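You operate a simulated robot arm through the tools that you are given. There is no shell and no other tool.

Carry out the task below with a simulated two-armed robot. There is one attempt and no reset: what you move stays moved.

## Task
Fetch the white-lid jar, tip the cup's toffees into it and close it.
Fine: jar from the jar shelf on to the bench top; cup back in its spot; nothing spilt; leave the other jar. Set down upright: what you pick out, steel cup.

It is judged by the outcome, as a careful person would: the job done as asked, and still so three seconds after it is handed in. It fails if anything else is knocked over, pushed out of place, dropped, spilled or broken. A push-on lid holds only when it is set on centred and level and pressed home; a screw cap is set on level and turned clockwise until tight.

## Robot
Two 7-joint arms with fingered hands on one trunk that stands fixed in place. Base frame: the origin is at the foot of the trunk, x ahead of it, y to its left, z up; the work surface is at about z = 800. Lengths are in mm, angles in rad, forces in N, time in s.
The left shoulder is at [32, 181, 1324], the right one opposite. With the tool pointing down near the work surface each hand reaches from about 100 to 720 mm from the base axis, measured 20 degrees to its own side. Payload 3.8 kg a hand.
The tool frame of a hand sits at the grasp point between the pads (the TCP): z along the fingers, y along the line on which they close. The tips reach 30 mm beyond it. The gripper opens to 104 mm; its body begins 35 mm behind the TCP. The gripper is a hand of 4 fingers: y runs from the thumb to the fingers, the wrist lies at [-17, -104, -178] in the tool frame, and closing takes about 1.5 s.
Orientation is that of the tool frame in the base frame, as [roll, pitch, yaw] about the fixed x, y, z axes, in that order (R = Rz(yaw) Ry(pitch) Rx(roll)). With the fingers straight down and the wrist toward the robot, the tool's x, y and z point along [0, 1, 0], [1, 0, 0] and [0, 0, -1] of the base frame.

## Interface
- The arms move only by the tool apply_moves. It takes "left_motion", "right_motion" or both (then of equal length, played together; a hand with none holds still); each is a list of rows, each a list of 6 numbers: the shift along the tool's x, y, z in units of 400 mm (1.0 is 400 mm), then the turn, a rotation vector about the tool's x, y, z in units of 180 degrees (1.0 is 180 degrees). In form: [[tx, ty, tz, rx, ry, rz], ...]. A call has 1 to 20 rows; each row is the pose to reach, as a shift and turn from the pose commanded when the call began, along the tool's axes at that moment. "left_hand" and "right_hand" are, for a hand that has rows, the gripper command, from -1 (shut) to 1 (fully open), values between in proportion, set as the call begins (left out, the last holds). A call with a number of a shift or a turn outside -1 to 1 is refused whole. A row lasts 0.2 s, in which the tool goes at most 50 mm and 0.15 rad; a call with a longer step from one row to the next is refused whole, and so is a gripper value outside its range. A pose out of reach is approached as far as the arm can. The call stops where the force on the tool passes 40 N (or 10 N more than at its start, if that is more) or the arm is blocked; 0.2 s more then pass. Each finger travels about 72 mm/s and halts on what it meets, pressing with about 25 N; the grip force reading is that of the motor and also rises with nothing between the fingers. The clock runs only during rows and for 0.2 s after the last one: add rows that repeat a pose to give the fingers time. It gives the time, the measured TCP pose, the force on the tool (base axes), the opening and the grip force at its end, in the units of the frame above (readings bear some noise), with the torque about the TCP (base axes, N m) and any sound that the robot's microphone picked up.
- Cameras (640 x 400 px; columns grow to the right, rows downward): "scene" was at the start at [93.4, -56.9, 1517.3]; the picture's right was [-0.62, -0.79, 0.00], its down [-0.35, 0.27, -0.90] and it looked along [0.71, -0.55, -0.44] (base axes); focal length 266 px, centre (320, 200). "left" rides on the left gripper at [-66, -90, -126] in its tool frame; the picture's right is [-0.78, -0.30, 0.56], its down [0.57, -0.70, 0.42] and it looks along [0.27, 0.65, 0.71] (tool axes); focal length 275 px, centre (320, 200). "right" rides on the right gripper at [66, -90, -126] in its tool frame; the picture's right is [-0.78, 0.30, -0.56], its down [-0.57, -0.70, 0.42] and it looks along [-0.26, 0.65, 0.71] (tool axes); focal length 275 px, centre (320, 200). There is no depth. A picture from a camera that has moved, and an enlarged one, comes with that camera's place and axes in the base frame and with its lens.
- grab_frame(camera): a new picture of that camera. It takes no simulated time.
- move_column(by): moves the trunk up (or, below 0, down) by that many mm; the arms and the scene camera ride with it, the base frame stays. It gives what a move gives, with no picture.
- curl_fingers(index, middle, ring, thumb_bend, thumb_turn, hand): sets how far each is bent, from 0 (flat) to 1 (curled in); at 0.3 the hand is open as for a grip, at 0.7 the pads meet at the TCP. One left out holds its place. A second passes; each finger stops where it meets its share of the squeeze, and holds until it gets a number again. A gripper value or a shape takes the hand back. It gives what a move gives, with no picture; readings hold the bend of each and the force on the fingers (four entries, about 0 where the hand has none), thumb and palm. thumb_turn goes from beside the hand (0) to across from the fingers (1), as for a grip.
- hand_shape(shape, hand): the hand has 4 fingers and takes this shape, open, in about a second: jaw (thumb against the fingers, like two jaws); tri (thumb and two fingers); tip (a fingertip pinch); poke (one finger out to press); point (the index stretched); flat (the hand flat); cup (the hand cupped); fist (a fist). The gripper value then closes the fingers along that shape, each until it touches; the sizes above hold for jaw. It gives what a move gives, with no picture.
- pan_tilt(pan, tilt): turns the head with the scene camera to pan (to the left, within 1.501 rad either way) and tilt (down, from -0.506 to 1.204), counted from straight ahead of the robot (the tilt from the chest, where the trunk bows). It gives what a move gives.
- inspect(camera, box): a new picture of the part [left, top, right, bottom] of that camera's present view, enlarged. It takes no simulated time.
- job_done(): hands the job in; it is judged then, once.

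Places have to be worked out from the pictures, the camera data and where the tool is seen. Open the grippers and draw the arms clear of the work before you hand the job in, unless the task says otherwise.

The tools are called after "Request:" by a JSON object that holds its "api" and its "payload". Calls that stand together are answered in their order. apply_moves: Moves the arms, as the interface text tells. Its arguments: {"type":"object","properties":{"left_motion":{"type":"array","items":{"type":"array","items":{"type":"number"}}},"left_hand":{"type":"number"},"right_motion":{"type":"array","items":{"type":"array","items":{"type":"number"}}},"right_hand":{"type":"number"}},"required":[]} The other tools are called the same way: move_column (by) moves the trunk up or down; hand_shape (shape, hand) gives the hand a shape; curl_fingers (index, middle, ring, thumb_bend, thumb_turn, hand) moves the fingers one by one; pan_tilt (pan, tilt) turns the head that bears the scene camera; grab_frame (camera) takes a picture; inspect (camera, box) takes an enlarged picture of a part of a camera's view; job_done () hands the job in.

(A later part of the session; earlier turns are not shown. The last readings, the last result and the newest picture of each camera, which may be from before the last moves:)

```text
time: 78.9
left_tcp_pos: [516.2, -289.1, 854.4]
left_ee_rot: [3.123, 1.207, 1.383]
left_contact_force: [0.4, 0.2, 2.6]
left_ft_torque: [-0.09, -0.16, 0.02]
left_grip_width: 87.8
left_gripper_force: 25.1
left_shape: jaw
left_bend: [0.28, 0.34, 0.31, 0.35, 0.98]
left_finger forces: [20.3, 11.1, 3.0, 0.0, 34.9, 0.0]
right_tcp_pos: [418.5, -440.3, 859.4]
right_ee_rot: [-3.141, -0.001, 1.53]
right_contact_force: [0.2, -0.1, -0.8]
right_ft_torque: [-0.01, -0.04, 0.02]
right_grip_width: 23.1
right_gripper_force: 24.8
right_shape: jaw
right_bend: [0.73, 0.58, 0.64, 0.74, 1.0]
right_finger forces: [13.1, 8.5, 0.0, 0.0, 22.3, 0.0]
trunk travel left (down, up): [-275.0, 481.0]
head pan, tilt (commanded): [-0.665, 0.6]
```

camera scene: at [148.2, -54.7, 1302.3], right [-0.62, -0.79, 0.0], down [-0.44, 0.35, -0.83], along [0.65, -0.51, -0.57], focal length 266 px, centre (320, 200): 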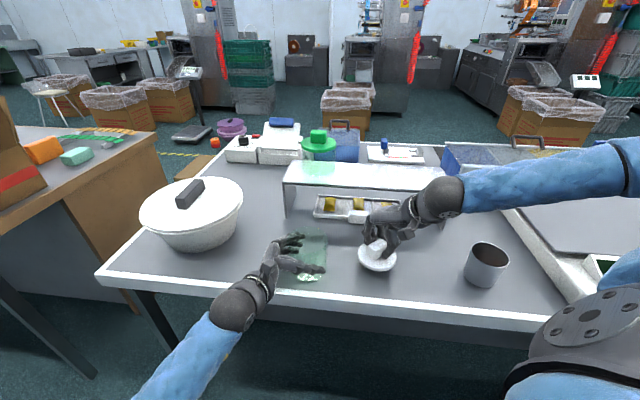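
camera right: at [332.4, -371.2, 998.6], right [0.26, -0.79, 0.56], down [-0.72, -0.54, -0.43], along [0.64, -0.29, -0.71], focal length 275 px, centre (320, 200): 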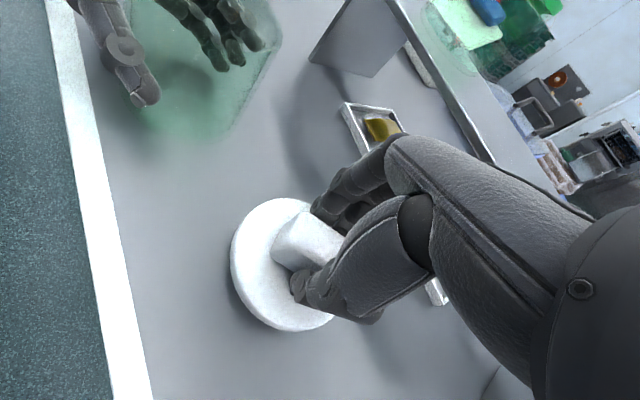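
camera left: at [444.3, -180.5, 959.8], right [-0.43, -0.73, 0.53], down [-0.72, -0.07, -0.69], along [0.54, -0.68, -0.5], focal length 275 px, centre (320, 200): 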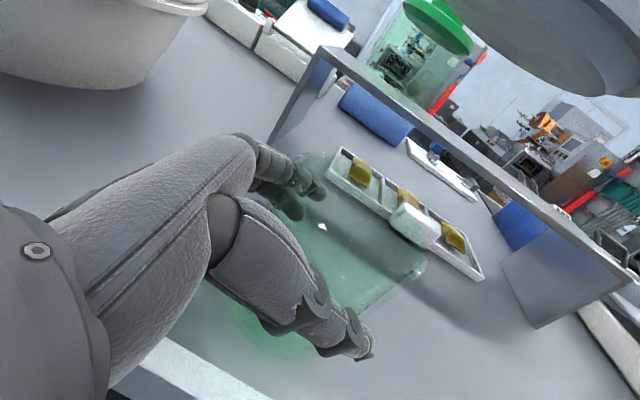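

The lid still hangs free; I keep lowering in 1.5 mm steps.

Request:
{"api": "apply_moves", "payload": {"right_motion": [[0, 0, 0.0038, 0, 0, 0], [0, 0, 0.0075, 0, 0, 0], [0, 0, 0.01, 0, 0, 0], [0, 0, 0.01, 0, 0, 0]]}}

```text
time: 79.9
left_tcp_pos: [516.0, -288.5, 854.7]
left_ee_rot: [3.126, 1.209, 1.384]
left_contact_force: [-0.3, 0.7, 1.7]
left_ft_torque: [-0.12, -0.09, -0.02]
left_grip_width: 87.9
left_gripper_force: 25.7
left_shape: jaw
left_bend: [0.28, 0.34, 0.31, 0.35, 0.98]
left_finger forces: [20.3, 11.1, 2.8, 0.1, 34.9, 0.1]
right_tcp_pos: [420.3, -440.4, 854.8]
right_ee_rot: [-3.14, -0.002, 1.528]
right_contact_force: [0.7, -0.2, -0.7]
right_ft_torque: [-0.01, 0.03, 0.03]
right_grip_width: 23.0
right_gripper_force: 24.8
right_shape: jaw
right_bend: [0.73, 0.58, 0.64, 0.74, 1.0]
right_finger forces: [13.1, 8.4, 0.0, 0.1, 22.4, 0.1]
trunk travel left (down, up): [-275.0, 481.0]
head pan, tilt (commanded): [-0.665, 0.6]
```

Request:
{"api": "inspect", "payload": {"camera": "scene", "box": [330, 200, 430, 290]}}

Request:
{"api": "inspect", "payload": {"camera": "right", "box": [180, 160, 380, 360]}}

```text
4.44 times, centred on (380, 245) of scene
camera zoom: at [148.2, -54.7, 1302.3], right [-0.62, -0.79, 0.0], down [-0.44, 0.35, -0.83], along [0.65, -0.51, -0.56], focal length 1181 px, centre (53, 0)
```

zoom: 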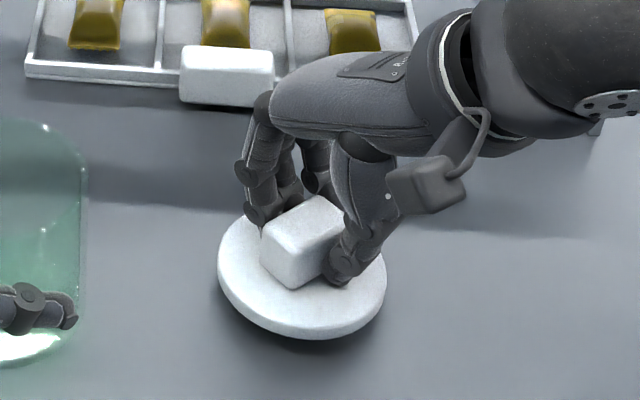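

```text
2.00 times, centred on (280, 260) of right
camera zoom: at [332.9, -370.8, 981.1], right [0.26, -0.79, 0.56], down [-0.72, -0.54, -0.43], along [0.64, -0.29, -0.71], focal length 551 px, centre (400, 80)
```

zoom: 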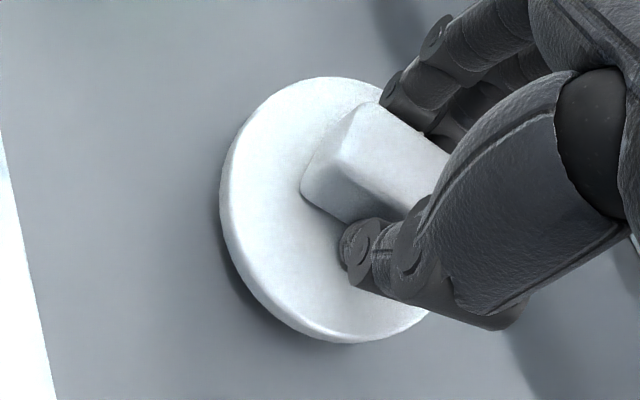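

Shadow gap is small but still there; a few more 1.5 mm steps.

Request:
{"api": "apply_moves", "payload": {"right_motion": [[0, 0, 0.0038, 0, 0, 0], [0, 0, 0.0075, 0, 0, 0], [0, 0, 0.0113, 0, 0, 0], [0, 0, 0.0113, 0, 0, 0]]}}

```text
time: 80.9
left_tcp_pos: [516.3, -288.2, 853.9]
left_ee_rot: [3.126, 1.209, 1.384]
left_contact_force: [0.3, -0.8, 2.6]
left_ft_torque: [-0.08, -0.16, 0.01]
left_grip_width: 87.9
left_gripper_force: 25.0
left_shape: jaw
left_bend: [0.28, 0.34, 0.31, 0.35, 0.98]
left_finger forces: [20.2, 11.1, 2.9, 0.0, 34.9, 0.0]
right_tcp_pos: [419.3, -439.5, 851.9]
right_ee_rot: [3.139, -0.003, 1.53]
right_contact_force: [-0.5, -0.3, -0.2]
right_ft_torque: [-0.02, 0.03, -0.01]
right_grip_width: 22.8
right_gripper_force: 24.5
right_shape: jaw
right_bend: [0.73, 0.58, 0.64, 0.74, 1.0]
right_finger forces: [13.1, 8.5, 0.0, 0.1, 22.4, 0.1]
trunk travel left (down, up): [-275.0, 481.0]
head pan, tilt (commanded): [-0.665, 0.6]
```

Request:
{"api": "apply_moves", "payload": {"right_motion": [[0, 0, 0.0038, 0, 0, 0], [0, 0, 0.0075, 0, 0, 0], [0, 0, 0.0075, 0, 0, 0]]}}

Request:
{"api": "inspect", "payload": {"camera": "scene", "box": [330, 200, 430, 290]}}

```text
time: 81.7
left_tcp_pos: [516.1, -288.0, 854.7]
left_ee_rot: [3.129, 1.209, 1.386]
left_contact_force: [-0.3, 0.0, 2.7]
left_ft_torque: [-0.1, -0.14, -0.03]
left_grip_width: 87.7
left_gripper_force: 25.1
left_shape: jaw
left_bend: [0.28, 0.34, 0.31, 0.35, 0.98]
left_finger forces: [20.2, 11.1, 3.0, 0.1, 34.9, 0.1]
right_tcp_pos: [419.5, -440.0, 848.3]
right_ee_rot: [3.14, -0.003, 1.531]
right_contact_force: [-0.3, 0.1, -0.3]
right_ft_torque: [0.0, -0.02, 0.03]
right_grip_width: 22.9
right_gripper_force: 25.1
right_shape: jaw
right_bend: [0.73, 0.58, 0.64, 0.74, 1.0]
right_finger forces: [13.1, 8.3, 0.0, 0.1, 22.3, 0.0]
trunk travel left (down, up): [-275.0, 481.0]
head pan, tilt (commanded): [-0.665, 0.6]
```

```text
4.44 times, centred on (380, 245) of scene
camera zoom: at [148.2, -54.7, 1302.3], right [-0.62, -0.79, 0.0], down [-0.44, 0.35, -0.83], along [0.65, -0.51, -0.56], focal length 1181 px, centre (53, 0)
```

zoom: 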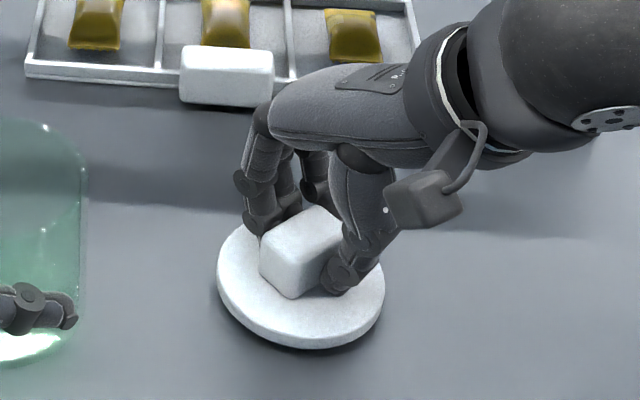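

Request:
{"api": "apply_moves", "payload": {"right_motion": [[0, 0, 0.003, 0, 0, 0], [0, 0, 0.006, 0, 0, 0], [0, 0, 0.009, 0, 0, 0], [0, 0, 0.009, 0, 0, 0]]}}

```text
time: 82.7
left_tcp_pos: [515.9, -288.3, 855.1]
left_ee_rot: [3.126, 1.21, 1.383]
left_contact_force: [0.9, -0.3, 0.3]
left_ft_torque: [-0.05, -0.09, -0.01]
left_grip_width: 87.8
left_gripper_force: 25.1
left_shape: jaw
left_bend: [0.28, 0.34, 0.31, 0.35, 0.98]
left_finger forces: [20.4, 11.3, 3.0, 0.0, 34.4, 0.0]
right_tcp_pos: [419.6, -439.9, 845.3]
right_ee_rot: [3.138, -0.002, 1.53]
right_contact_force: [-1.4, -0.9, 14.4]
right_ft_torque: [0.08, 0.25, 0.01]
right_grip_width: 22.9
right_gripper_force: 25.1
right_shape: jaw
right_bend: [0.73, 0.58, 0.64, 0.75, 1.0]
right_finger forces: [15.7, 8.9, 0.1, 0.0, 33.4, 0.0]
trunk travel left (down, up): [-275.0, 481.0]
head pan, tilt (commanded): [-0.665, 0.6]
```

Contact (14 N up): the lid rests on the bench. I ease off 1.5 mm, open the fingers and rise straight up.

Request:
{"api": "apply_moves", "payload": {"right_motion": [[0, 0, -0.004, 0, 0, 0], [0, 0, -0.004, 0, 0, 0]]}}

Request:
{"api": "apply_moves", "payload": {"right_motion": [[0, 0, 0, 0, 0, 0], [0, 0, 0, 0, 0, 0], [0, 0, 0, 0, 0, 0], [0, 0, 0, 0, 0, 0], [0, 0, 0, 0, 0, 0], [0, 0, -0.05, 0, 0, 0], [0, 0, -0.12, 0, 0, 0], [0, 0, -0.2, 0, 0, 0], [0, 0, -0.28, 0, 0, 0], [0, 0, -0.36, 0, 0, 0], [0, 0, -0.44, 0, 0, 0], [0, 0, -0.44, 0, 0, 0]], "right_hand": 0.7}}

Request:
{"api": "grab_frame", "payload": {"camera": "scene"}}

Request:
{"api": "grab_frame", "payload": {"camera": "right"}}

```text
time: 83.3
left_tcp_pos: [517.0, -288.8, 853.9]
left_ee_rot: [3.132, 1.21, 1.389]
left_contact_force: [-1.5, 0.1, 1.1]
left_ft_torque: [-0.06, -0.08, -0.03]
left_grip_width: 87.9
left_gripper_force: 24.7
left_shape: jaw
left_bend: [0.29, 0.34, 0.31, 0.35, 0.98]
left_finger forces: [19.8, 10.7, 2.7, 0.0, 35.8, 0.0]
right_tcp_pos: [419.1, -440.3, 846.2]
right_ee_rot: [3.141, -0.002, 1.53]
right_contact_force: [1.0, -0.3, 5.5]
right_ft_torque: [0.03, -0.08, 0.01]
right_grip_width: 22.8
right_gripper_force: 25.2
right_shape: jaw
right_bend: [0.73, 0.58, 0.64, 0.75, 1.0]
right_finger forces: [16.4, 9.3, 0.0, 0.0, 24.3, 0.0]
trunk travel left (down, up): [-275.0, 481.0]
head pan, tilt (commanded): [-0.665, 0.6]
```

```text
time: 85.9
left_tcp_pos: [517.1, -288.3, 854.9]
left_ee_rot: [3.124, 1.208, 1.381]
left_contact_force: [-0.5, 1.0, 2.3]
left_ft_torque: [-0.11, -0.16, -0.01]
left_grip_width: 88.0
left_gripper_force: 24.6
left_shape: jaw
left_bend: [0.28, 0.34, 0.31, 0.35, 0.98]
left_finger forces: [20.0, 11.1, 2.9, 0.1, 35.1, 0.0]
right_tcp_pos: [419.5, -440.9, 1022.0]
right_ee_rot: [-3.141, -0.001, 1.53]
right_contact_force: [0.4, 0.5, 0.2]
right_ft_torque: [0.01, 0.0, 0.01]
right_grip_width: 88.2
right_gripper_force: 0.0
right_shape: jaw
right_bend: [0.28, 0.33, 0.31, 0.41, 0.98]
right_finger forces: [0.1, 0.0, 0.0, 0.0, 0.0, 0.0]
trunk travel left (down, up): [-275.0, 481.0]
head pan, tilt (commanded): [-0.665, 0.6]
```

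```text
taken
camera scene: at [148.2, -54.6, 1302.3], right [-0.62, -0.79, 0.0], down [-0.44, 0.35, -0.83], along [0.65, -0.51, -0.56], focal length 266 px, centre (320, 200)
```

scene: 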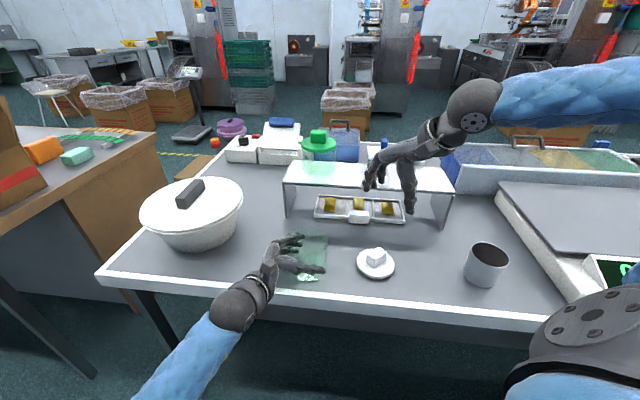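

```text
taken
camera right: at [332.2, -371.9, 1146.6], right [0.26, -0.79, 0.56], down [-0.72, -0.54, -0.43], along [0.64, -0.29, -0.71], focal length 275 px, centre (320, 200)
```

right: 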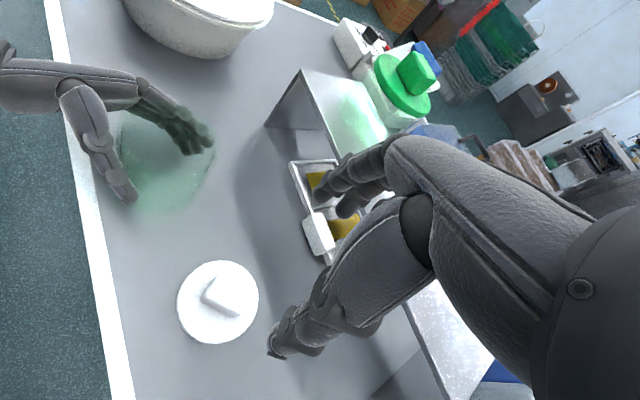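

The lid lies level on the bench. Next the cup: I measure its exact spot now, since it must go back there.

Request:
{"api": "inspect", "payload": {"camera": "scene", "box": [440, 220, 540, 300]}}

Request:
{"api": "inspect", "payload": {"camera": "scene", "box": [240, 210, 420, 310]}}

```text
5.00 times, centred on (490, 260) of scene
camera zoom: at [148.2, -54.6, 1302.3], right [-0.62, -0.79, 0.0], down [-0.44, 0.35, -0.83], along [0.65, -0.51, -0.56], focal length 1329 px, centre (-530, -100)
```

zoom: 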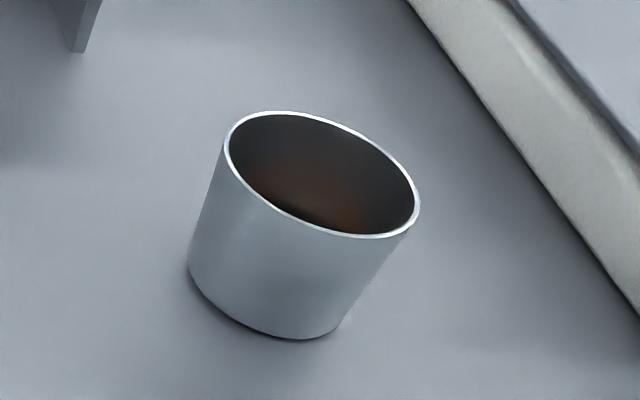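

```text
3.56 times, centred on (330, 260) of scene
camera zoom: at [148.2, -54.6, 1302.3], right [-0.62, -0.79, 0.0], down [-0.44, 0.35, -0.83], along [0.65, -0.51, -0.56], focal length 945 px, centre (284, -13)
```

zoom: 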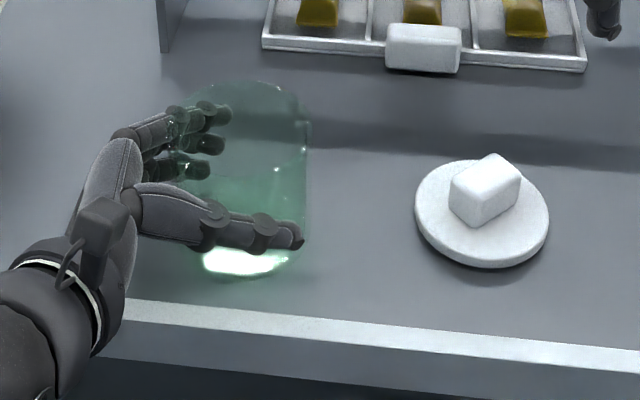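

Cup measured: axis ≈ (241, −604), rim z ≈ 877, about 75 mm at the rim, tapering down. I turn the right hand back to a side-grip orientation (heading +x, 20° down) and bring it above the cup.

Request:
{"api": "apply_moves", "payload": {"right_motion": [[-0.0304, -0.0329, 0.0039, -0.021, 0.0219, 0.0301], [-0.0608, -0.0658, 0.0079, -0.0421, 0.0437, 0.0601], [-0.0912, -0.0986, 0.0118, -0.0631, 0.0656, 0.0902], [-0.1216, -0.1315, 0.0157, -0.0842, 0.0875, 0.1203], [-0.152, -0.1644, 0.0196, -0.1053, 0.1094, 0.1503], [-0.1824, -0.1973, 0.0236, -0.1263, 0.1312, 0.1804], [-0.2128, -0.2302, 0.0275, -0.1474, 0.1531, 0.2105], [-0.2431, -0.263, 0.0314, -0.1684, 0.175, 0.2405], [-0.2735, -0.2959, 0.0354, -0.1895, 0.1968, 0.2706], [-0.3039, -0.3288, 0.0393, -0.2105, 0.2187, 0.3006], [-0.3343, -0.3617, 0.0432, -0.2316, 0.2406, 0.3307], [-0.3647, -0.3945, 0.0471, -0.2526, 0.2625, 0.3608], [-0.3951, -0.4274, 0.0511, -0.2737, 0.2843, 0.3908], [-0.4255, -0.4603, 0.055, -0.2947, 0.3062, 0.4209], [-0.4255, -0.4603, 0.055, -0.2947, 0.3062, 0.4209], [-0.4255, -0.4603, 0.055, -0.2947, 0.3062, 0.4209], [-0.4255, -0.4603, 0.055, -0.2947, 0.3062, 0.4209]], "right_hand": 1.0}}

Request:
{"api": "pan_tilt", "payload": {"pan": -1.0, "tilt": 0.75}}

Request:
{"api": "grab_frame", "payload": {"camera": "scene"}}

Request:
{"api": "grab_frame", "payload": {"camera": "right"}}

```text
time: 89.5
left_tcp_pos: [516.3, -287.3, 854.1]
left_ee_rot: [3.123, 1.21, 1.38]
left_contact_force: [0.3, 0.6, 2.3]
left_ft_torque: [-0.1, -0.12, 0.0]
left_grip_width: 87.7
left_gripper_force: 24.8
left_shape: jaw
left_bend: [0.28, 0.34, 0.31, 0.35, 0.98]
left_finger forces: [19.8, 11.0, 3.0, 0.0, 34.9, 0.0]
right_tcp_pos: [275.8, -609.4, 994.4]
right_ee_rot: [-3.137, -1.221, -0.008]
right_contact_force: [0.5, 0.0, 0.4]
right_ft_torque: [-0.01, 0.01, 0.01]
right_grip_width: 103.5
right_gripper_force: 0.1
right_shape: jaw
right_bend: [0.3, 0.3, 0.3, 0.3, 0.97]
right_finger forces: [0.0, 0.0, 0.1, 0.0, 0.1, 0.0]
right hand out of reach, approached as far as the arm can: row 10, 11, 12, 13, 14, 15, 16, 17
trunk travel left (down, up): [-275.0, 481.0]
head pan, tilt (commanded): [-0.665, 0.6]
```

```text
time: 90.3
left_tcp_pos: [515.8, -288.9, 854.1]
left_ee_rot: [3.126, 1.209, 1.383]
left_contact_force: [-1.1, 0.7, 1.4]
left_ft_torque: [-0.11, -0.1, -0.01]
left_grip_width: 87.8
left_gripper_force: 24.2
left_shape: jaw
left_bend: [0.28, 0.34, 0.31, 0.35, 0.98]
left_finger forces: [19.9, 11.2, 2.9, 0.0, 34.9, 0.0]
right_tcp_pos: [274.2, -609.8, 993.6]
right_ee_rot: [-3.134, -1.222, -0.012]
right_contact_force: [0.2, -0.6, -0.6]
right_ft_torque: [-0.01, -0.01, -0.01]
right_grip_width: 103.6
right_gripper_force: 0.1
right_shape: jaw
right_bend: [0.3, 0.3, 0.3, 0.3, 0.97]
right_finger forces: [0.0, 0.1, 0.0, 0.0, 0.1, 0.0]
trunk travel left (down, up): [-275.0, 481.0]
head pan, tilt (commanded): [-1.0, 0.75]
```

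```text
taken
camera scene: at [123.4, -69.8, 1289.5], right [-0.84, -0.54, 0.0], down [-0.37, 0.57, -0.73], along [0.4, -0.62, -0.68], focal length 266 px, centre (320, 200)
```

scene: 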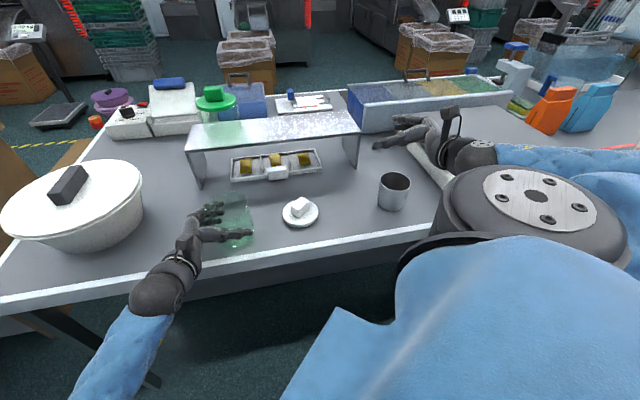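

```text
taken
camera right: at [180.2, -519.7, 1098.7], right [-0.79, -0.29, -0.54], down [0.21, 0.7, -0.68], along [0.58, -0.65, -0.49], focal length 275 px, centre (320, 200)
```

right: 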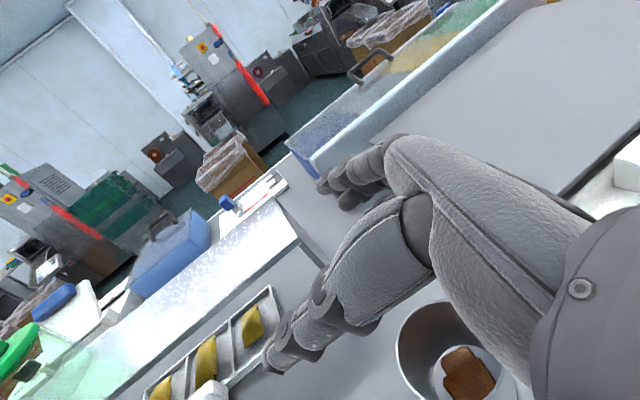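

The arm is too folded up at this height (couldn't get back far enough). Lower down there is more room, so I go down to z ≈ 935 and then back over the cup, still above its rim.

Request:
{"api": "apply_moves", "payload": {"right_motion": [[-0.047, 0, 0.0171, 0, 0, 0], [-0.094, 0, 0.0342, 0, 0, 0], [-0.141, 0, 0.0513, 0, 0, 0], [-0.1507, -0.0035, 0.0248, 0, 0, 0], [-0.1603, -0.0069, -0.0016, 0, 0, 0], [-0.17, -0.0104, -0.0281, 0, 0, 0], [-0.1795, -0.0138, -0.0545, 0, 0, 0], [-0.1795, -0.0138, -0.0545, 0, 0, 0], [-0.1795, -0.0138, -0.0545, 0, 0, 0]]}}

Request:
{"api": "grab_frame", "payload": {"camera": "right"}}

Request:
{"api": "inspect", "payload": {"camera": "scene", "box": [340, 100, 480, 230]}}

```text
time: 92.3
left_tcp_pos: [516.0, -288.5, 854.8]
left_ee_rot: [3.13, 1.209, 1.388]
left_contact_force: [0.8, -0.3, 2.2]
left_ft_torque: [-0.1, -0.13, 0.03]
left_grip_width: 87.8
left_gripper_force: 24.6
left_shape: jaw
left_bend: [0.28, 0.34, 0.31, 0.35, 0.98]
left_finger forces: [19.7, 11.2, 2.8, 0.0, 34.7, 0.0]
right_tcp_pos: [273.7, -610.5, 936.0]
right_ee_rot: [-3.136, -1.222, -0.008]
right_contact_force: [0.3, 0.6, 0.0]
right_ft_torque: [0.02, 0.01, 0.01]
right_grip_width: 103.7
right_gripper_force: 0.0
right_shape: jaw
right_bend: [0.3, 0.3, 0.3, 0.3, 0.97]
right_finger forces: [0.0, 0.0, 0.0, 0.1, 0.1, 0.1]
right hand out of reach, approached as far as the arm can: row 4, 5, 6, 7, 8, 9
trunk travel left (down, up): [-275.0, 481.0]
head pan, tilt (commanded): [-1.0, 0.75]
```

```text
taken
camera right: at [179.8, -520.2, 1040.9], right [-0.79, -0.29, -0.54], down [0.2, 0.7, -0.68], along [0.58, -0.65, -0.5], focal length 275 px, centre (320, 200)
```

right: 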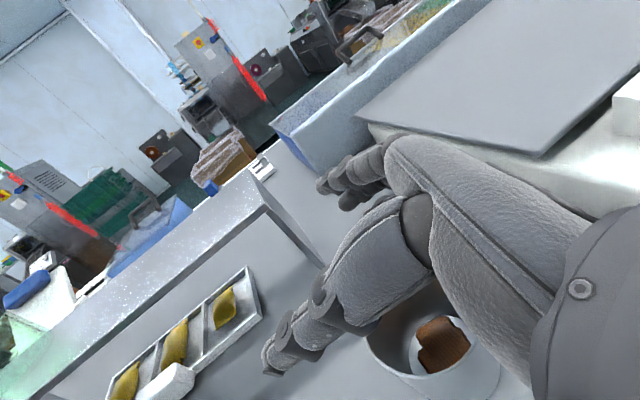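

```text
3.08 times, centred on (410, 165) of scene
camera zoom: at [123.4, -69.9, 1289.4], right [-0.84, -0.54, 0.0], down [-0.37, 0.57, -0.73], along [0.4, -0.62, -0.68], focal length 818 px, centre (43, 308)
```

zoom: 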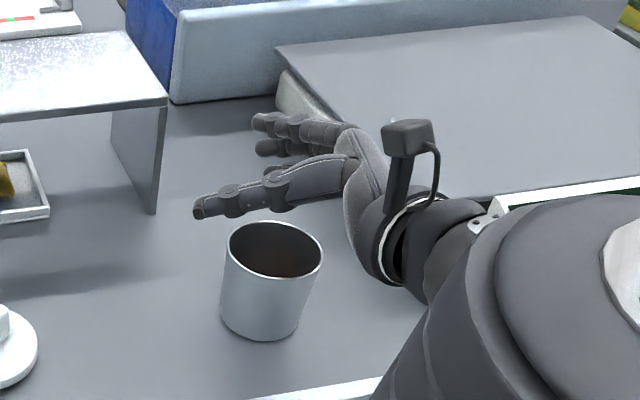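

The shoulder is too low and near for the cup. I'll let go of the jar with the left hand (it stands free on the bench), draw that hand back, and then raise the trunk to give the right arm room.

Request:
{"api": "apply_moves", "payload": {"left_motion": [[0, 0, 0, 0, 0, 0], [0, 0, 0, 0, 0, 0], [0, 0, 0, 0, 0, 0], [0, 0, 0, 0, 0, 0], [0, 0, 0, 0, 0, 0], [0.0171, 0.0005, -0.047, 0, 0, 0], [0.0342, 0.001, -0.094, 0, 0, 0], [0.0513, 0.0015, -0.141, 0, 0, 0], [0.0684, 0.002, -0.188, 0, 0, 0], [0.0855, 0.0025, -0.235, 0, 0, 0], [0.1026, 0.003, -0.282, 0, 0, 0], [0.1026, 0.003, -0.282, 0, 0, 0]], "left_hand": 1.0}}

Request:
{"api": "grab_frame", "payload": {"camera": "left"}}

Request:
{"api": "grab_frame", "payload": {"camera": "scene"}}

```text
time: 94.9
left_tcp_pos: [538.8, -169.1, 855.5]
left_ee_rot: [3.123, 1.209, 1.381]
left_contact_force: [0.0, 0.3, 0.9]
left_ft_torque: [0.02, 0.0, 0.0]
left_grip_width: 103.8
left_gripper_force: 0.1
left_shape: jaw
left_bend: [0.3, 0.3, 0.3, 0.3, 0.97]
left_finger forces: [0.0, 0.1, 0.0, 0.0, 0.1, 0.0]
right_tcp_pos: [275.4, -609.8, 935.2]
right_ee_rot: [-3.137, -1.222, -0.005]
right_contact_force: [0.1, 0.0, -0.1]
right_ft_torque: [0.01, -0.02, 0.03]
right_grip_width: 103.8
right_gripper_force: 0.1
right_shape: jaw
right_bend: [0.3, 0.3, 0.3, 0.3, 0.97]
right_finger forces: [0.0, 0.0, 0.0, 0.0, 0.0, 0.1]
trunk travel left (down, up): [-275.0, 481.0]
head pan, tilt (commanded): [-1.0, 0.75]
```

```text
taken
camera left: at [466.0, -61.7, 960.5], right [-0.43, -0.73, 0.53], down [-0.72, -0.07, -0.69], along [0.54, -0.68, -0.5], focal length 275 px, centre (320, 200)
```

left: 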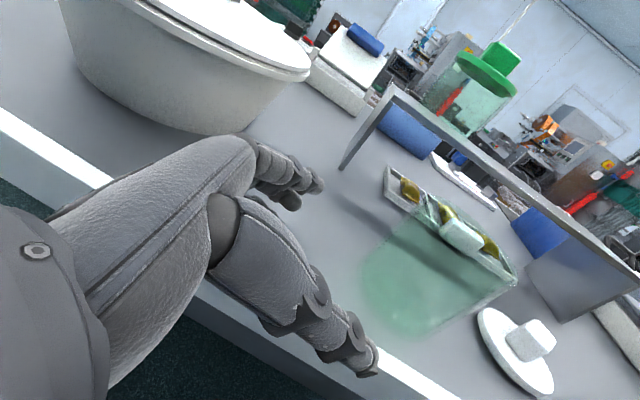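

```text
taken
camera scene: at [123.5, -70.1, 1289.4], right [-0.84, -0.54, 0.0], down [-0.37, 0.57, -0.73], along [0.4, -0.62, -0.68], focal length 266 px, centre (320, 200)
```

scene: 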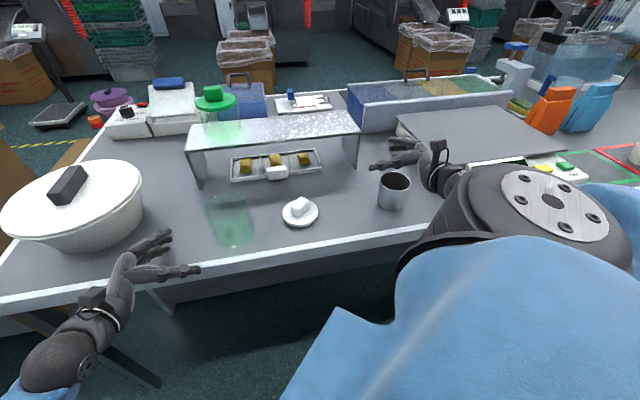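

Jar is standing free, both hands clear. I raise the trunk 200 mm.

Request:
{"api": "move_column", "payload": {"by": 200}}

Request:
{"api": "grab_frame", "payload": {"camera": "scene"}}

```text
time: 97.1
left_tcp_pos: [538.6, -170.8, 1055.3]
left_ee_rot: [3.129, 1.209, 1.385]
left_contact_force: [0.1, -0.3, 0.6]
left_ft_torque: [-0.01, 0.01, 0.02]
left_grip_width: 103.9
left_gripper_force: 0.1
left_shape: jaw
left_bend: [0.3, 0.3, 0.3, 0.3, 0.97]
left_finger forces: [0.0, 0.0, 0.0, 0.0, 0.0, 0.0]
right_tcp_pos: [278.4, -607.4, 1134.7]
right_ee_rot: [-3.13, -1.223, -0.016]
right_contact_force: [0.4, -0.1, -0.5]
right_ft_torque: [0.01, -0.01, 0.02]
right_grip_width: 103.8
right_gripper_force: 0.0
right_shape: jaw
right_bend: [0.3, 0.3, 0.3, 0.3, 0.97]
right_finger forces: [0.0, 0.1, 0.0, 0.0, 0.1, 0.0]
trunk travel left (down, up): [-475.0, 281.0]
head pan, tilt (commanded): [-1.0, 0.75]
```

```text
taken
camera scene: at [66.0, -70.0, 1491.5], right [-0.84, -0.54, 0.0], down [-0.37, 0.57, -0.73], along [0.4, -0.62, -0.68], focal length 266 px, centre (320, 200)
```

scene: 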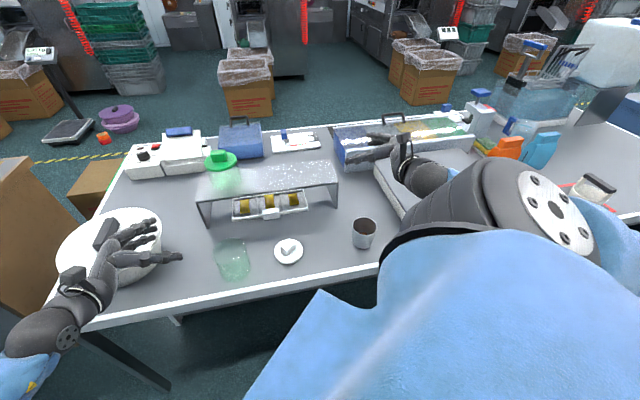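

Now I try again to bring the right hand over the cup, at z ≈ 940.

Request:
{"api": "apply_moves", "payload": {"right_motion": [[-0.0832, -0.0017, 0.009, 0, 0, 0], [-0.1664, -0.0033, 0.018, 0, 0, 0], [-0.2496, -0.005, 0.027, 0, 0, 0], [-0.3327, -0.0067, 0.036, 0, 0, 0], [-0.4159, -0.0083, 0.045, 0, 0, 0], [-0.4991, -0.01, 0.054, 0, 0, 0], [-0.4991, -0.01, 0.054, 0, 0, 0], [-0.4991, -0.01, 0.054, 0, 0, 0], [-0.4991, -0.01, 0.054, 0, 0, 0]]}}

Request:
{"api": "grab_frame", "payload": {"camera": "scene"}}

Request:
{"api": "grab_frame", "payload": {"camera": "right"}}

```text
time: 99.1
left_tcp_pos: [539.1, -170.2, 1054.9]
left_ee_rot: [3.125, 1.21, 1.383]
left_contact_force: [-0.5, 0.5, 0.2]
left_ft_torque: [0.01, 0.01, 0.01]
left_grip_width: 103.7
left_gripper_force: 0.1
left_shape: jaw
left_bend: [0.3, 0.3, 0.3, 0.3, 0.97]
left_finger forces: [0.0, 0.0, 0.0, 0.0, 0.0, 0.0]
right_tcp_pos: [272.9, -626.8, 1006.6]
right_ee_rot: [-3.13, -1.218, -0.013]
right_contact_force: [-0.2, -0.4, 0.7]
right_ft_torque: [0.04, -0.01, 0.01]
right_grip_width: 103.9
right_gripper_force: 0.1
right_shape: jaw
right_bend: [0.3, 0.3, 0.3, 0.3, 0.97]
right_finger forces: [0.0, 0.0, 0.0, 0.1, 0.1, 0.1]
right hand out of reach, approached as far as the arm can: row 3, 4, 5, 6, 7, 8, 9
trunk travel left (down, up): [-475.0, 281.0]
head pan, tilt (commanded): [-1.0, 0.75]
```

```text
taken
camera scene: at [65.8, -69.9, 1491.6], right [-0.84, -0.54, 0.0], down [-0.37, 0.57, -0.73], along [0.4, -0.62, -0.68], focal length 266 px, centre (320, 200)
```

scene: 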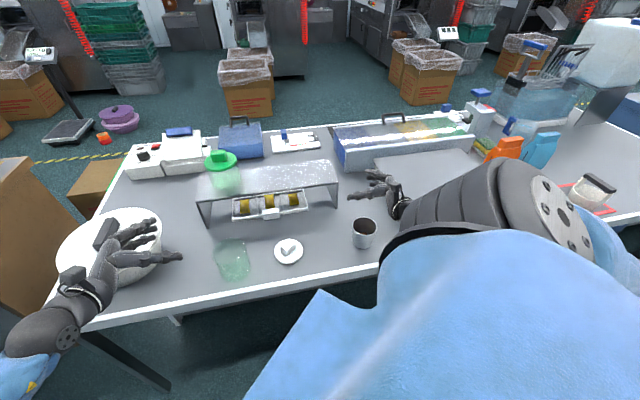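

```text
taken
camera right: at [177.3, -537.0, 1112.0], right [-0.79, -0.29, -0.54], down [0.2, 0.7, -0.68], along [0.58, -0.65, -0.5], focal length 275 px, centre (320, 200)
```

right: 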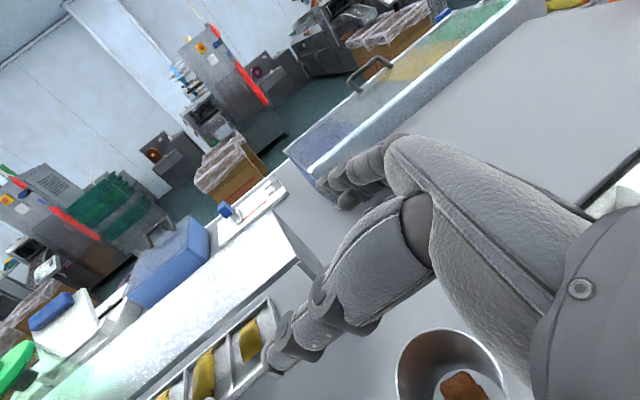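

The x-up grip can't get back to the cup at either trunk height. I'll use the opposite roll instead: hand from the left and above, thumb near side, fingers far side, pointing right-down – closer to the arm's neutral. I roll there in free air above the cup.

Request:
{"api": "apply_moves", "payload": {"right_motion": [[0.0089, -0.0093, -0.0052, 0.0043, -0.0291, -0.0325], [0.0178, -0.0186, -0.0103, 0.0086, -0.0582, -0.065], [0.0267, -0.0279, -0.0155, 0.0129, -0.0872, -0.0975], [0.0356, -0.0372, -0.0207, 0.0172, -0.1163, -0.13], [0.0446, -0.0465, -0.0258, 0.0215, -0.1454, -0.1625], [0.0535, -0.0558, -0.031, 0.0258, -0.1745, -0.195], [0.0624, -0.0651, -0.0362, 0.0301, -0.2035, -0.2275], [0.0713, -0.0744, -0.0413, 0.0344, -0.2326, -0.26], [0.0802, -0.0838, -0.0465, 0.0387, -0.2617, -0.2925], [0.0891, -0.0931, -0.0517, 0.0429, -0.2908, -0.3249], [0.098, -0.1024, -0.0568, 0.0472, -0.3199, -0.3574], [0.1069, -0.1117, -0.062, 0.0515, -0.3489, -0.3899], [0.1158, -0.121, -0.0672, 0.0558, -0.378, -0.4224], [0.1248, -0.1303, -0.0723, 0.0601, -0.4071, -0.4549], [0.1337, -0.1396, -0.0775, 0.0644, -0.4362, -0.4874], [0.1426, -0.1489, -0.0827, 0.0687, -0.4652, -0.5199], [0.1515, -0.1582, -0.0878, 0.073, -0.4943, -0.5524], [0.1604, -0.1675, -0.093, 0.0773, -0.5234, -0.5849], [0.1604, -0.1675, -0.093, 0.0773, -0.5234, -0.5849], [0.1604, -0.1675, -0.093, 0.0773, -0.5234, -0.5849]]}}

Request:
{"api": "grab_frame", "payload": {"camera": "scene"}}

Request:
{"api": "grab_frame", "payload": {"camera": "right"}}

```text
time: 103.3
left_tcp_pos: [537.5, -171.1, 1055.2]
left_ee_rot: [3.127, 1.208, 1.385]
left_contact_force: [0.1, 0.5, 0.2]
left_ft_torque: [-0.01, -0.01, 0.0]
left_grip_width: 103.9
left_gripper_force: 0.0
left_shape: jaw
left_bend: [0.3, 0.3, 0.3, 0.3, 0.97]
left_finger forces: [0.0, 0.0, 0.1, 0.1, 0.1, 0.0]
right_tcp_pos: [260.0, -560.6, 1078.1]
right_ee_rot: [-3.138, 0.958, 1.573]
right_contact_force: [-0.3, 0.3, 0.3]
right_ft_torque: [0.03, 0.01, -0.04]
right_grip_width: 103.7
right_gripper_force: 0.1
right_shape: jaw
right_bend: [0.3, 0.3, 0.3, 0.3, 0.97]
right_finger forces: [0.0, 0.1, 0.1, 0.0, 0.1, 0.1]
right hand out of reach, approached as far as the arm can: row 18, 19, 20
trunk travel left (down, up): [-475.0, 281.0]
head pan, tilt (commanded): [-1.0, 0.75]
```

```text
taken
camera scene: at [66.0, -70.0, 1491.6], right [-0.84, -0.54, 0.0], down [-0.37, 0.57, -0.73], along [0.4, -0.62, -0.68], focal length 266 px, centre (320, 200)
```

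scene: 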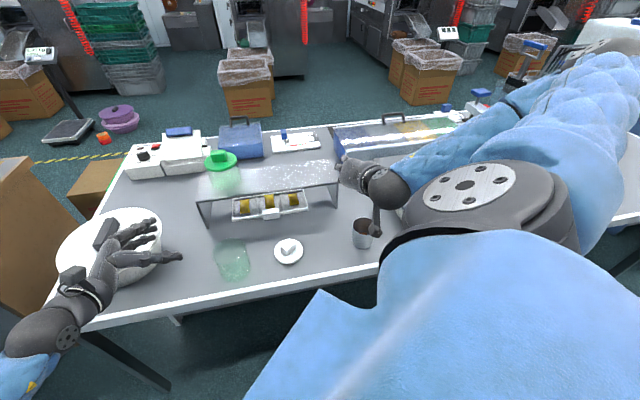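

```text
taken
camera right: at [170.6, -419.6, 1095.6], right [0.3, 0.01, 0.95], down [-0.7, -0.68, 0.23], along [0.65, -0.74, -0.19], focal length 275 px, centre (320, 200)
```

right: 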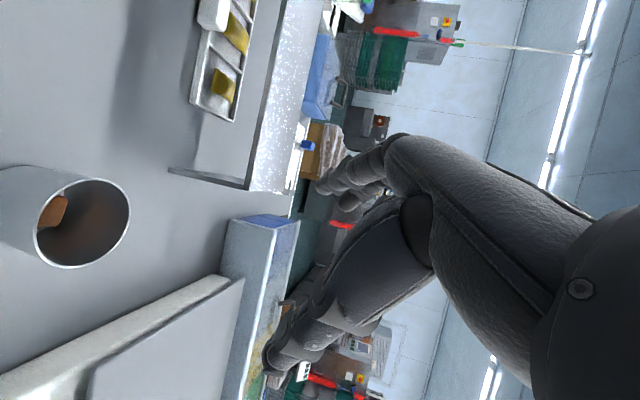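

This roll is reachable. I widen the fingers and go down to just above the cup: TCP (241, −589, 945).

Request:
{"api": "curl_fingers", "payload": {"hand": "right", "index": 0.2, "middle": 0.2, "ring": 0.2, "thumb_bend": 0.2}}

Request:
{"api": "apply_moves", "payload": {"right_motion": [[0.0579, -0.0119, 0.0623, 0, 0, 0], [0.1158, -0.0238, 0.1245, 0, 0, 0], [0.1736, -0.0356, 0.1868, 0, 0, 0], [0.2315, -0.0475, 0.249, 0, 0, 0], [0.2315, -0.0475, 0.249, 0, 0, 0], [0.2315, -0.0475, 0.249, 0, 0, 0]]}}

Request:
{"api": "grab_frame", "payload": {"camera": "scene"}}

Request:
{"api": "grab_frame", "payload": {"camera": "right"}}

```text
time: 104.3
left_tcp_pos: [537.9, -171.9, 1055.2]
left_ee_rot: [3.13, 1.21, 1.386]
left_contact_force: [-0.2, -0.7, -0.7]
left_ft_torque: [0.01, -0.02, 0.0]
left_grip_width: 104.0
left_gripper_force: 0.1
left_shape: jaw
left_bend: [0.3, 0.3, 0.3, 0.3, 0.97]
left_finger forces: [0.1, 0.1, 0.0, 0.1, 0.0, 0.0]
right_tcp_pos: [260.5, -560.5, 1077.7]
right_ee_rot: [-3.14, 0.959, 1.569]
right_contact_force: [-0.1, -0.4, -0.1]
right_ft_torque: [-0.01, 0.03, -0.02]
right_grip_width: 126.2
right_gripper_force: 0.0
right_shape: fingers
right_bend: [0.2, 0.2, 0.2, 0.2, 0.97]
right_finger forces: [0.0, 0.0, 0.1, 0.1, 0.1, 0.0]
trunk travel left (down, up): [-475.0, 281.0]
head pan, tilt (commanded): [-1.0, 0.75]
```

```text
time: 105.7
left_tcp_pos: [538.4, -170.8, 1055.7]
left_ee_rot: [3.128, 1.21, 1.384]
left_contact_force: [-0.7, -0.3, -0.7]
left_ft_torque: [0.0, 0.0, 0.0]
left_grip_width: 104.0
left_gripper_force: 0.0
left_shape: jaw
left_bend: [0.3, 0.3, 0.3, 0.3, 0.97]
left_finger forces: [0.0, 0.1, 0.0, 0.1, 0.0, 0.1]
right_tcp_pos: [241.5, -586.9, 945.6]
right_ee_rot: [3.141, 0.959, 1.57]
right_contact_force: [-1.0, 0.0, 0.0]
right_ft_torque: [-0.01, 0.0, 0.01]
right_grip_width: 126.4
right_gripper_force: 0.1
right_shape: fingers
right_bend: [0.2, 0.2, 0.2, 0.2, 0.97]
right_finger forces: [0.0, 0.0, 0.0, 0.0, 0.1, 0.0]
trunk travel left (down, up): [-475.0, 281.0]
head pan, tilt (commanded): [-1.0, 0.75]
```

```text
taken
camera scene: at [66.1, -70.3, 1491.6], right [-0.84, -0.54, 0.0], down [-0.37, 0.57, -0.73], along [0.39, -0.62, -0.68], focal length 266 px, centre (320, 200)
```

scene: 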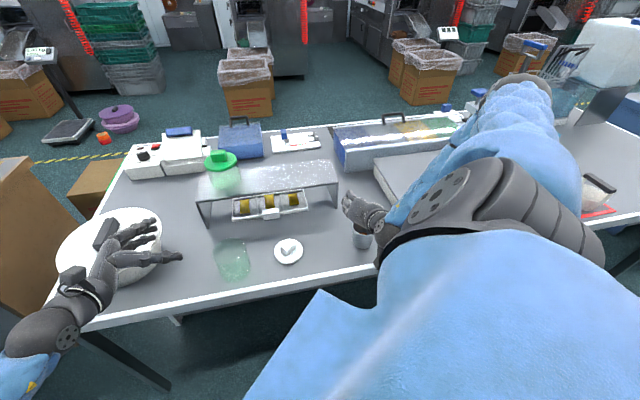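

```text
taken
camera right: at [152.4, -445.9, 963.8], right [0.3, 0.01, 0.95], down [-0.7, -0.68, 0.22], along [0.65, -0.74, -0.19], focal length 275 px, centre (320, 200)
```

right: 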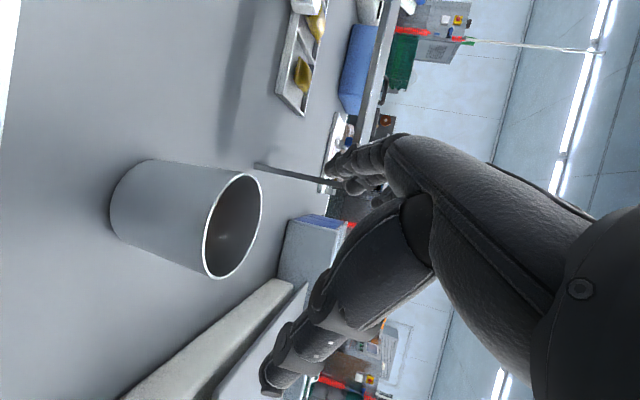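

Reached cleanly. I zoom both views to refine the cup's place relative to the hand before descending.

Request:
{"api": "inspect", "payload": {"camera": "scene", "box": [325, 180, 405, 260]}}

Request:
{"api": "inspect", "payload": {"camera": "right", "box": [90, 140, 290, 300]}}

```text
5.00 times, centred on (365, 220) of scene
camera zoom: at [66.1, -70.3, 1491.6], right [-0.84, -0.54, 0.0], down [-0.37, 0.57, -0.73], along [0.39, -0.62, -0.68], focal length 1329 px, centre (95, 100)
```

zoom: 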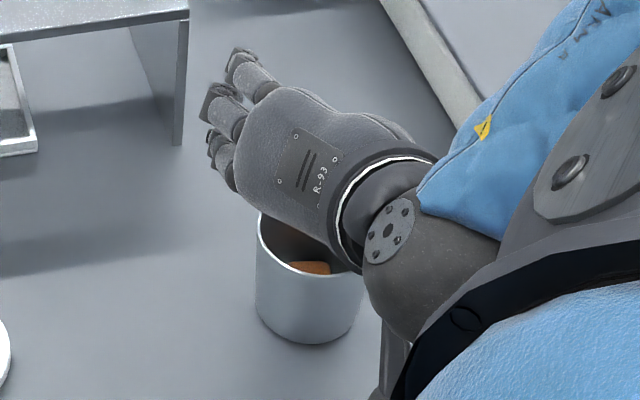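

```text
2.50 times, centred on (190, 220) of right
camera zoom: at [152.4, -445.9, 963.8], right [0.3, 0.01, 0.95], down [-0.7, -0.68, 0.22], along [0.65, -0.74, -0.19], focal length 688 px, centre (645, 150)
```

zoom: 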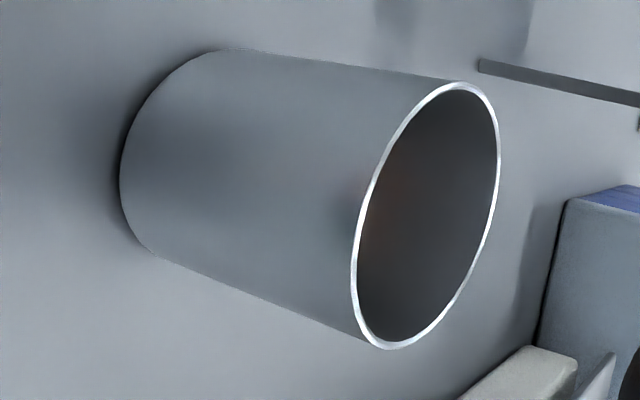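

Views differ slightly in the depth direction (cup y between −592 and −604), so I aim between and descend in steps. First down to z 890.

Request:
{"api": "apply_moves", "payload": {"right_motion": [[0.039, 0, 0.0243, 0, 0, 0], [0.078, 0, 0.0485, 0, 0, 0], [0.117, 0, 0.0728, 0, 0, 0], [0.117, 0, 0.0728, 0, 0, 0]]}}

Request:
{"api": "grab_frame", "payload": {"camera": "right"}}

Request:
{"api": "inspect", "payload": {"camera": "scene", "box": [325, 180, 405, 260]}}

```text
time: 106.7
left_tcp_pos: [537.5, -171.7, 1055.8]
left_ee_rot: [3.132, 1.21, 1.389]
left_contact_force: [0.4, 0.3, -0.4]
left_ft_torque: [0.0, 0.01, 0.01]
left_grip_width: 104.0
left_gripper_force: 0.0
left_shape: jaw
left_bend: [0.3, 0.3, 0.3, 0.3, 0.97]
left_finger forces: [0.0, 0.0, 0.1, 0.1, 0.0, 0.1]
right_tcp_pos: [242.0, -583.5, 890.3]
right_ee_rot: [-3.14, 0.959, 1.57]
right_contact_force: [0.6, 0.4, -0.1]
right_ft_torque: [0.0, 0.01, 0.0]
right_grip_width: 126.6
right_gripper_force: 0.1
right_shape: fingers
right_bend: [0.2, 0.2, 0.2, 0.2, 0.97]
right_finger forces: [0.1, 0.0, 0.0, 0.1, 0.0, 0.0]
trunk travel left (down, up): [-475.0, 281.0]
head pan, tilt (commanded): [-1.0, 0.75]
```

```text
taken
camera right: at [151.6, -443.0, 907.8], right [0.3, 0.01, 0.95], down [-0.7, -0.67, 0.22], along [0.65, -0.74, -0.19], focal length 275 px, centre (320, 200)
```

right: 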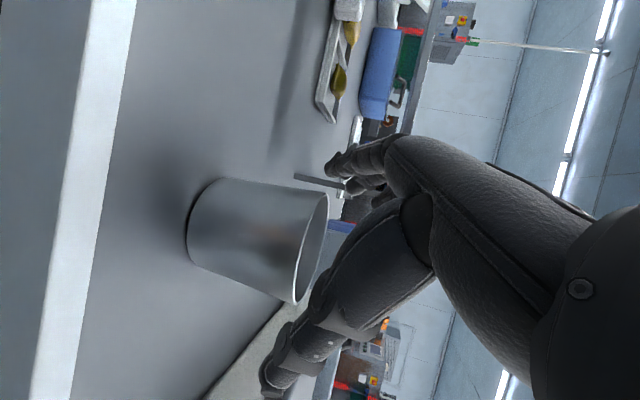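

```text
5.00 times, centred on (365, 220) of scene
camera zoom: at [65.8, -69.8, 1491.6], right [-0.84, -0.54, 0.0], down [-0.37, 0.57, -0.73], along [0.4, -0.62, -0.68], focal length 1329 px, centre (95, 100)
```

zoom: 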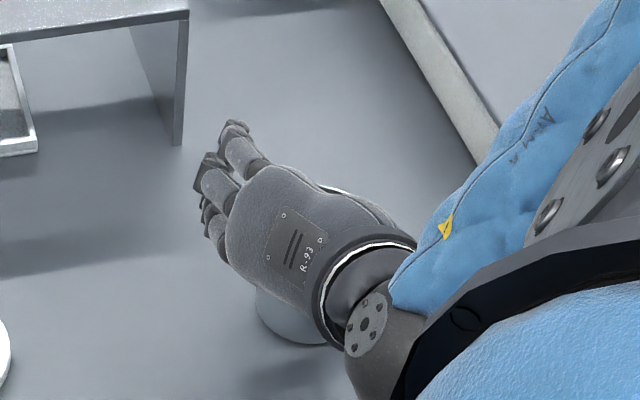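

Re-evaluating the ellipses, the cup axis is about (244, −600), so the hand is ~16 mm short of it – good. I go down the rest to z ≈ 861 with a small correction.

Request:
{"api": "apply_moves", "payload": {"right_motion": [[0.0181, 0.0008, 0.0163, 0, 0, 0], [0.0362, 0.0017, 0.0325, 0, 0, 0], [0.0543, 0.0025, 0.0488, 0, 0, 0], [0.0543, 0.0025, 0.0488, 0, 0, 0]]}}

Request:
{"api": "grab_frame", "payload": {"camera": "right"}}

Request:
{"api": "inspect", "payload": {"camera": "scene", "box": [325, 180, 405, 260]}}

```text
time: 107.7
left_tcp_pos: [538.4, -170.6, 1054.7]
left_ee_rot: [3.127, 1.21, 1.384]
left_contact_force: [0.2, 1.2, -0.7]
left_ft_torque: [-0.01, -0.02, -0.01]
left_grip_width: 103.7
left_gripper_force: 0.1
left_shape: jaw
left_bend: [0.3, 0.3, 0.3, 0.3, 0.97]
left_finger forces: [0.1, 0.1, 0.0, 0.0, 0.0, 0.1]
right_tcp_pos: [241.7, -587.8, 860.0]
right_ee_rot: [-3.139, 0.958, 1.571]
right_contact_force: [0.3, 1.2, -0.3]
right_ft_torque: [0.02, 0.02, -0.01]
right_grip_width: 126.3
right_gripper_force: 0.0
right_shape: fingers
right_bend: [0.2, 0.2, 0.2, 0.2, 0.97]
right_finger forces: [0.0, 0.1, 0.0, 0.0, 0.0, 0.0]
trunk travel left (down, up): [-475.0, 281.0]
head pan, tilt (commanded): [-1.0, 0.75]
```

```text
taken
camera right: at [152.2, -447.4, 878.9], right [0.3, 0.01, 0.95], down [-0.7, -0.68, 0.22], along [0.65, -0.74, -0.19], focal length 275 px, centre (320, 200)
```

right: 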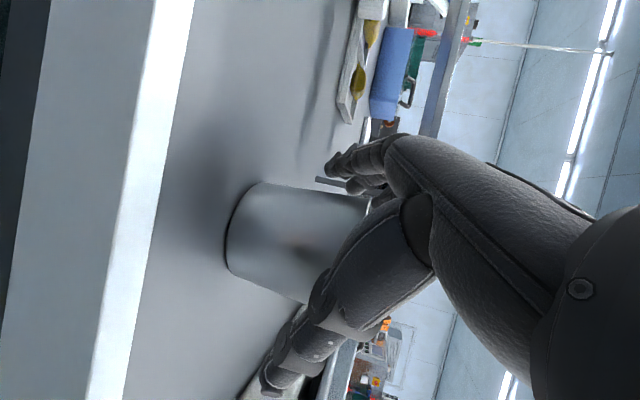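

```text
5.00 times, centred on (365, 220) of scene
camera zoom: at [65.9, -69.9, 1491.6], right [-0.84, -0.54, 0.0], down [-0.37, 0.57, -0.73], along [0.4, -0.62, -0.68], focal length 1329 px, centre (95, 100)
```

zoom: 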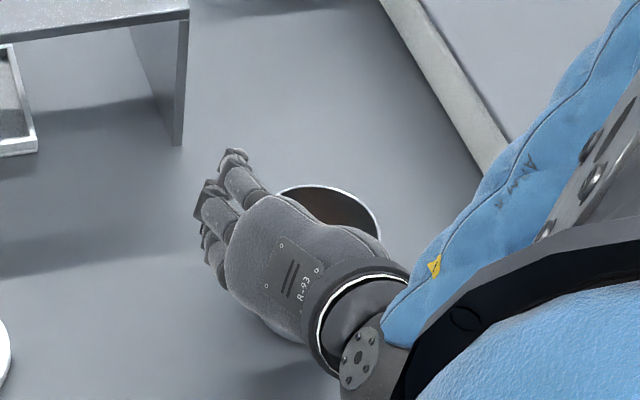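

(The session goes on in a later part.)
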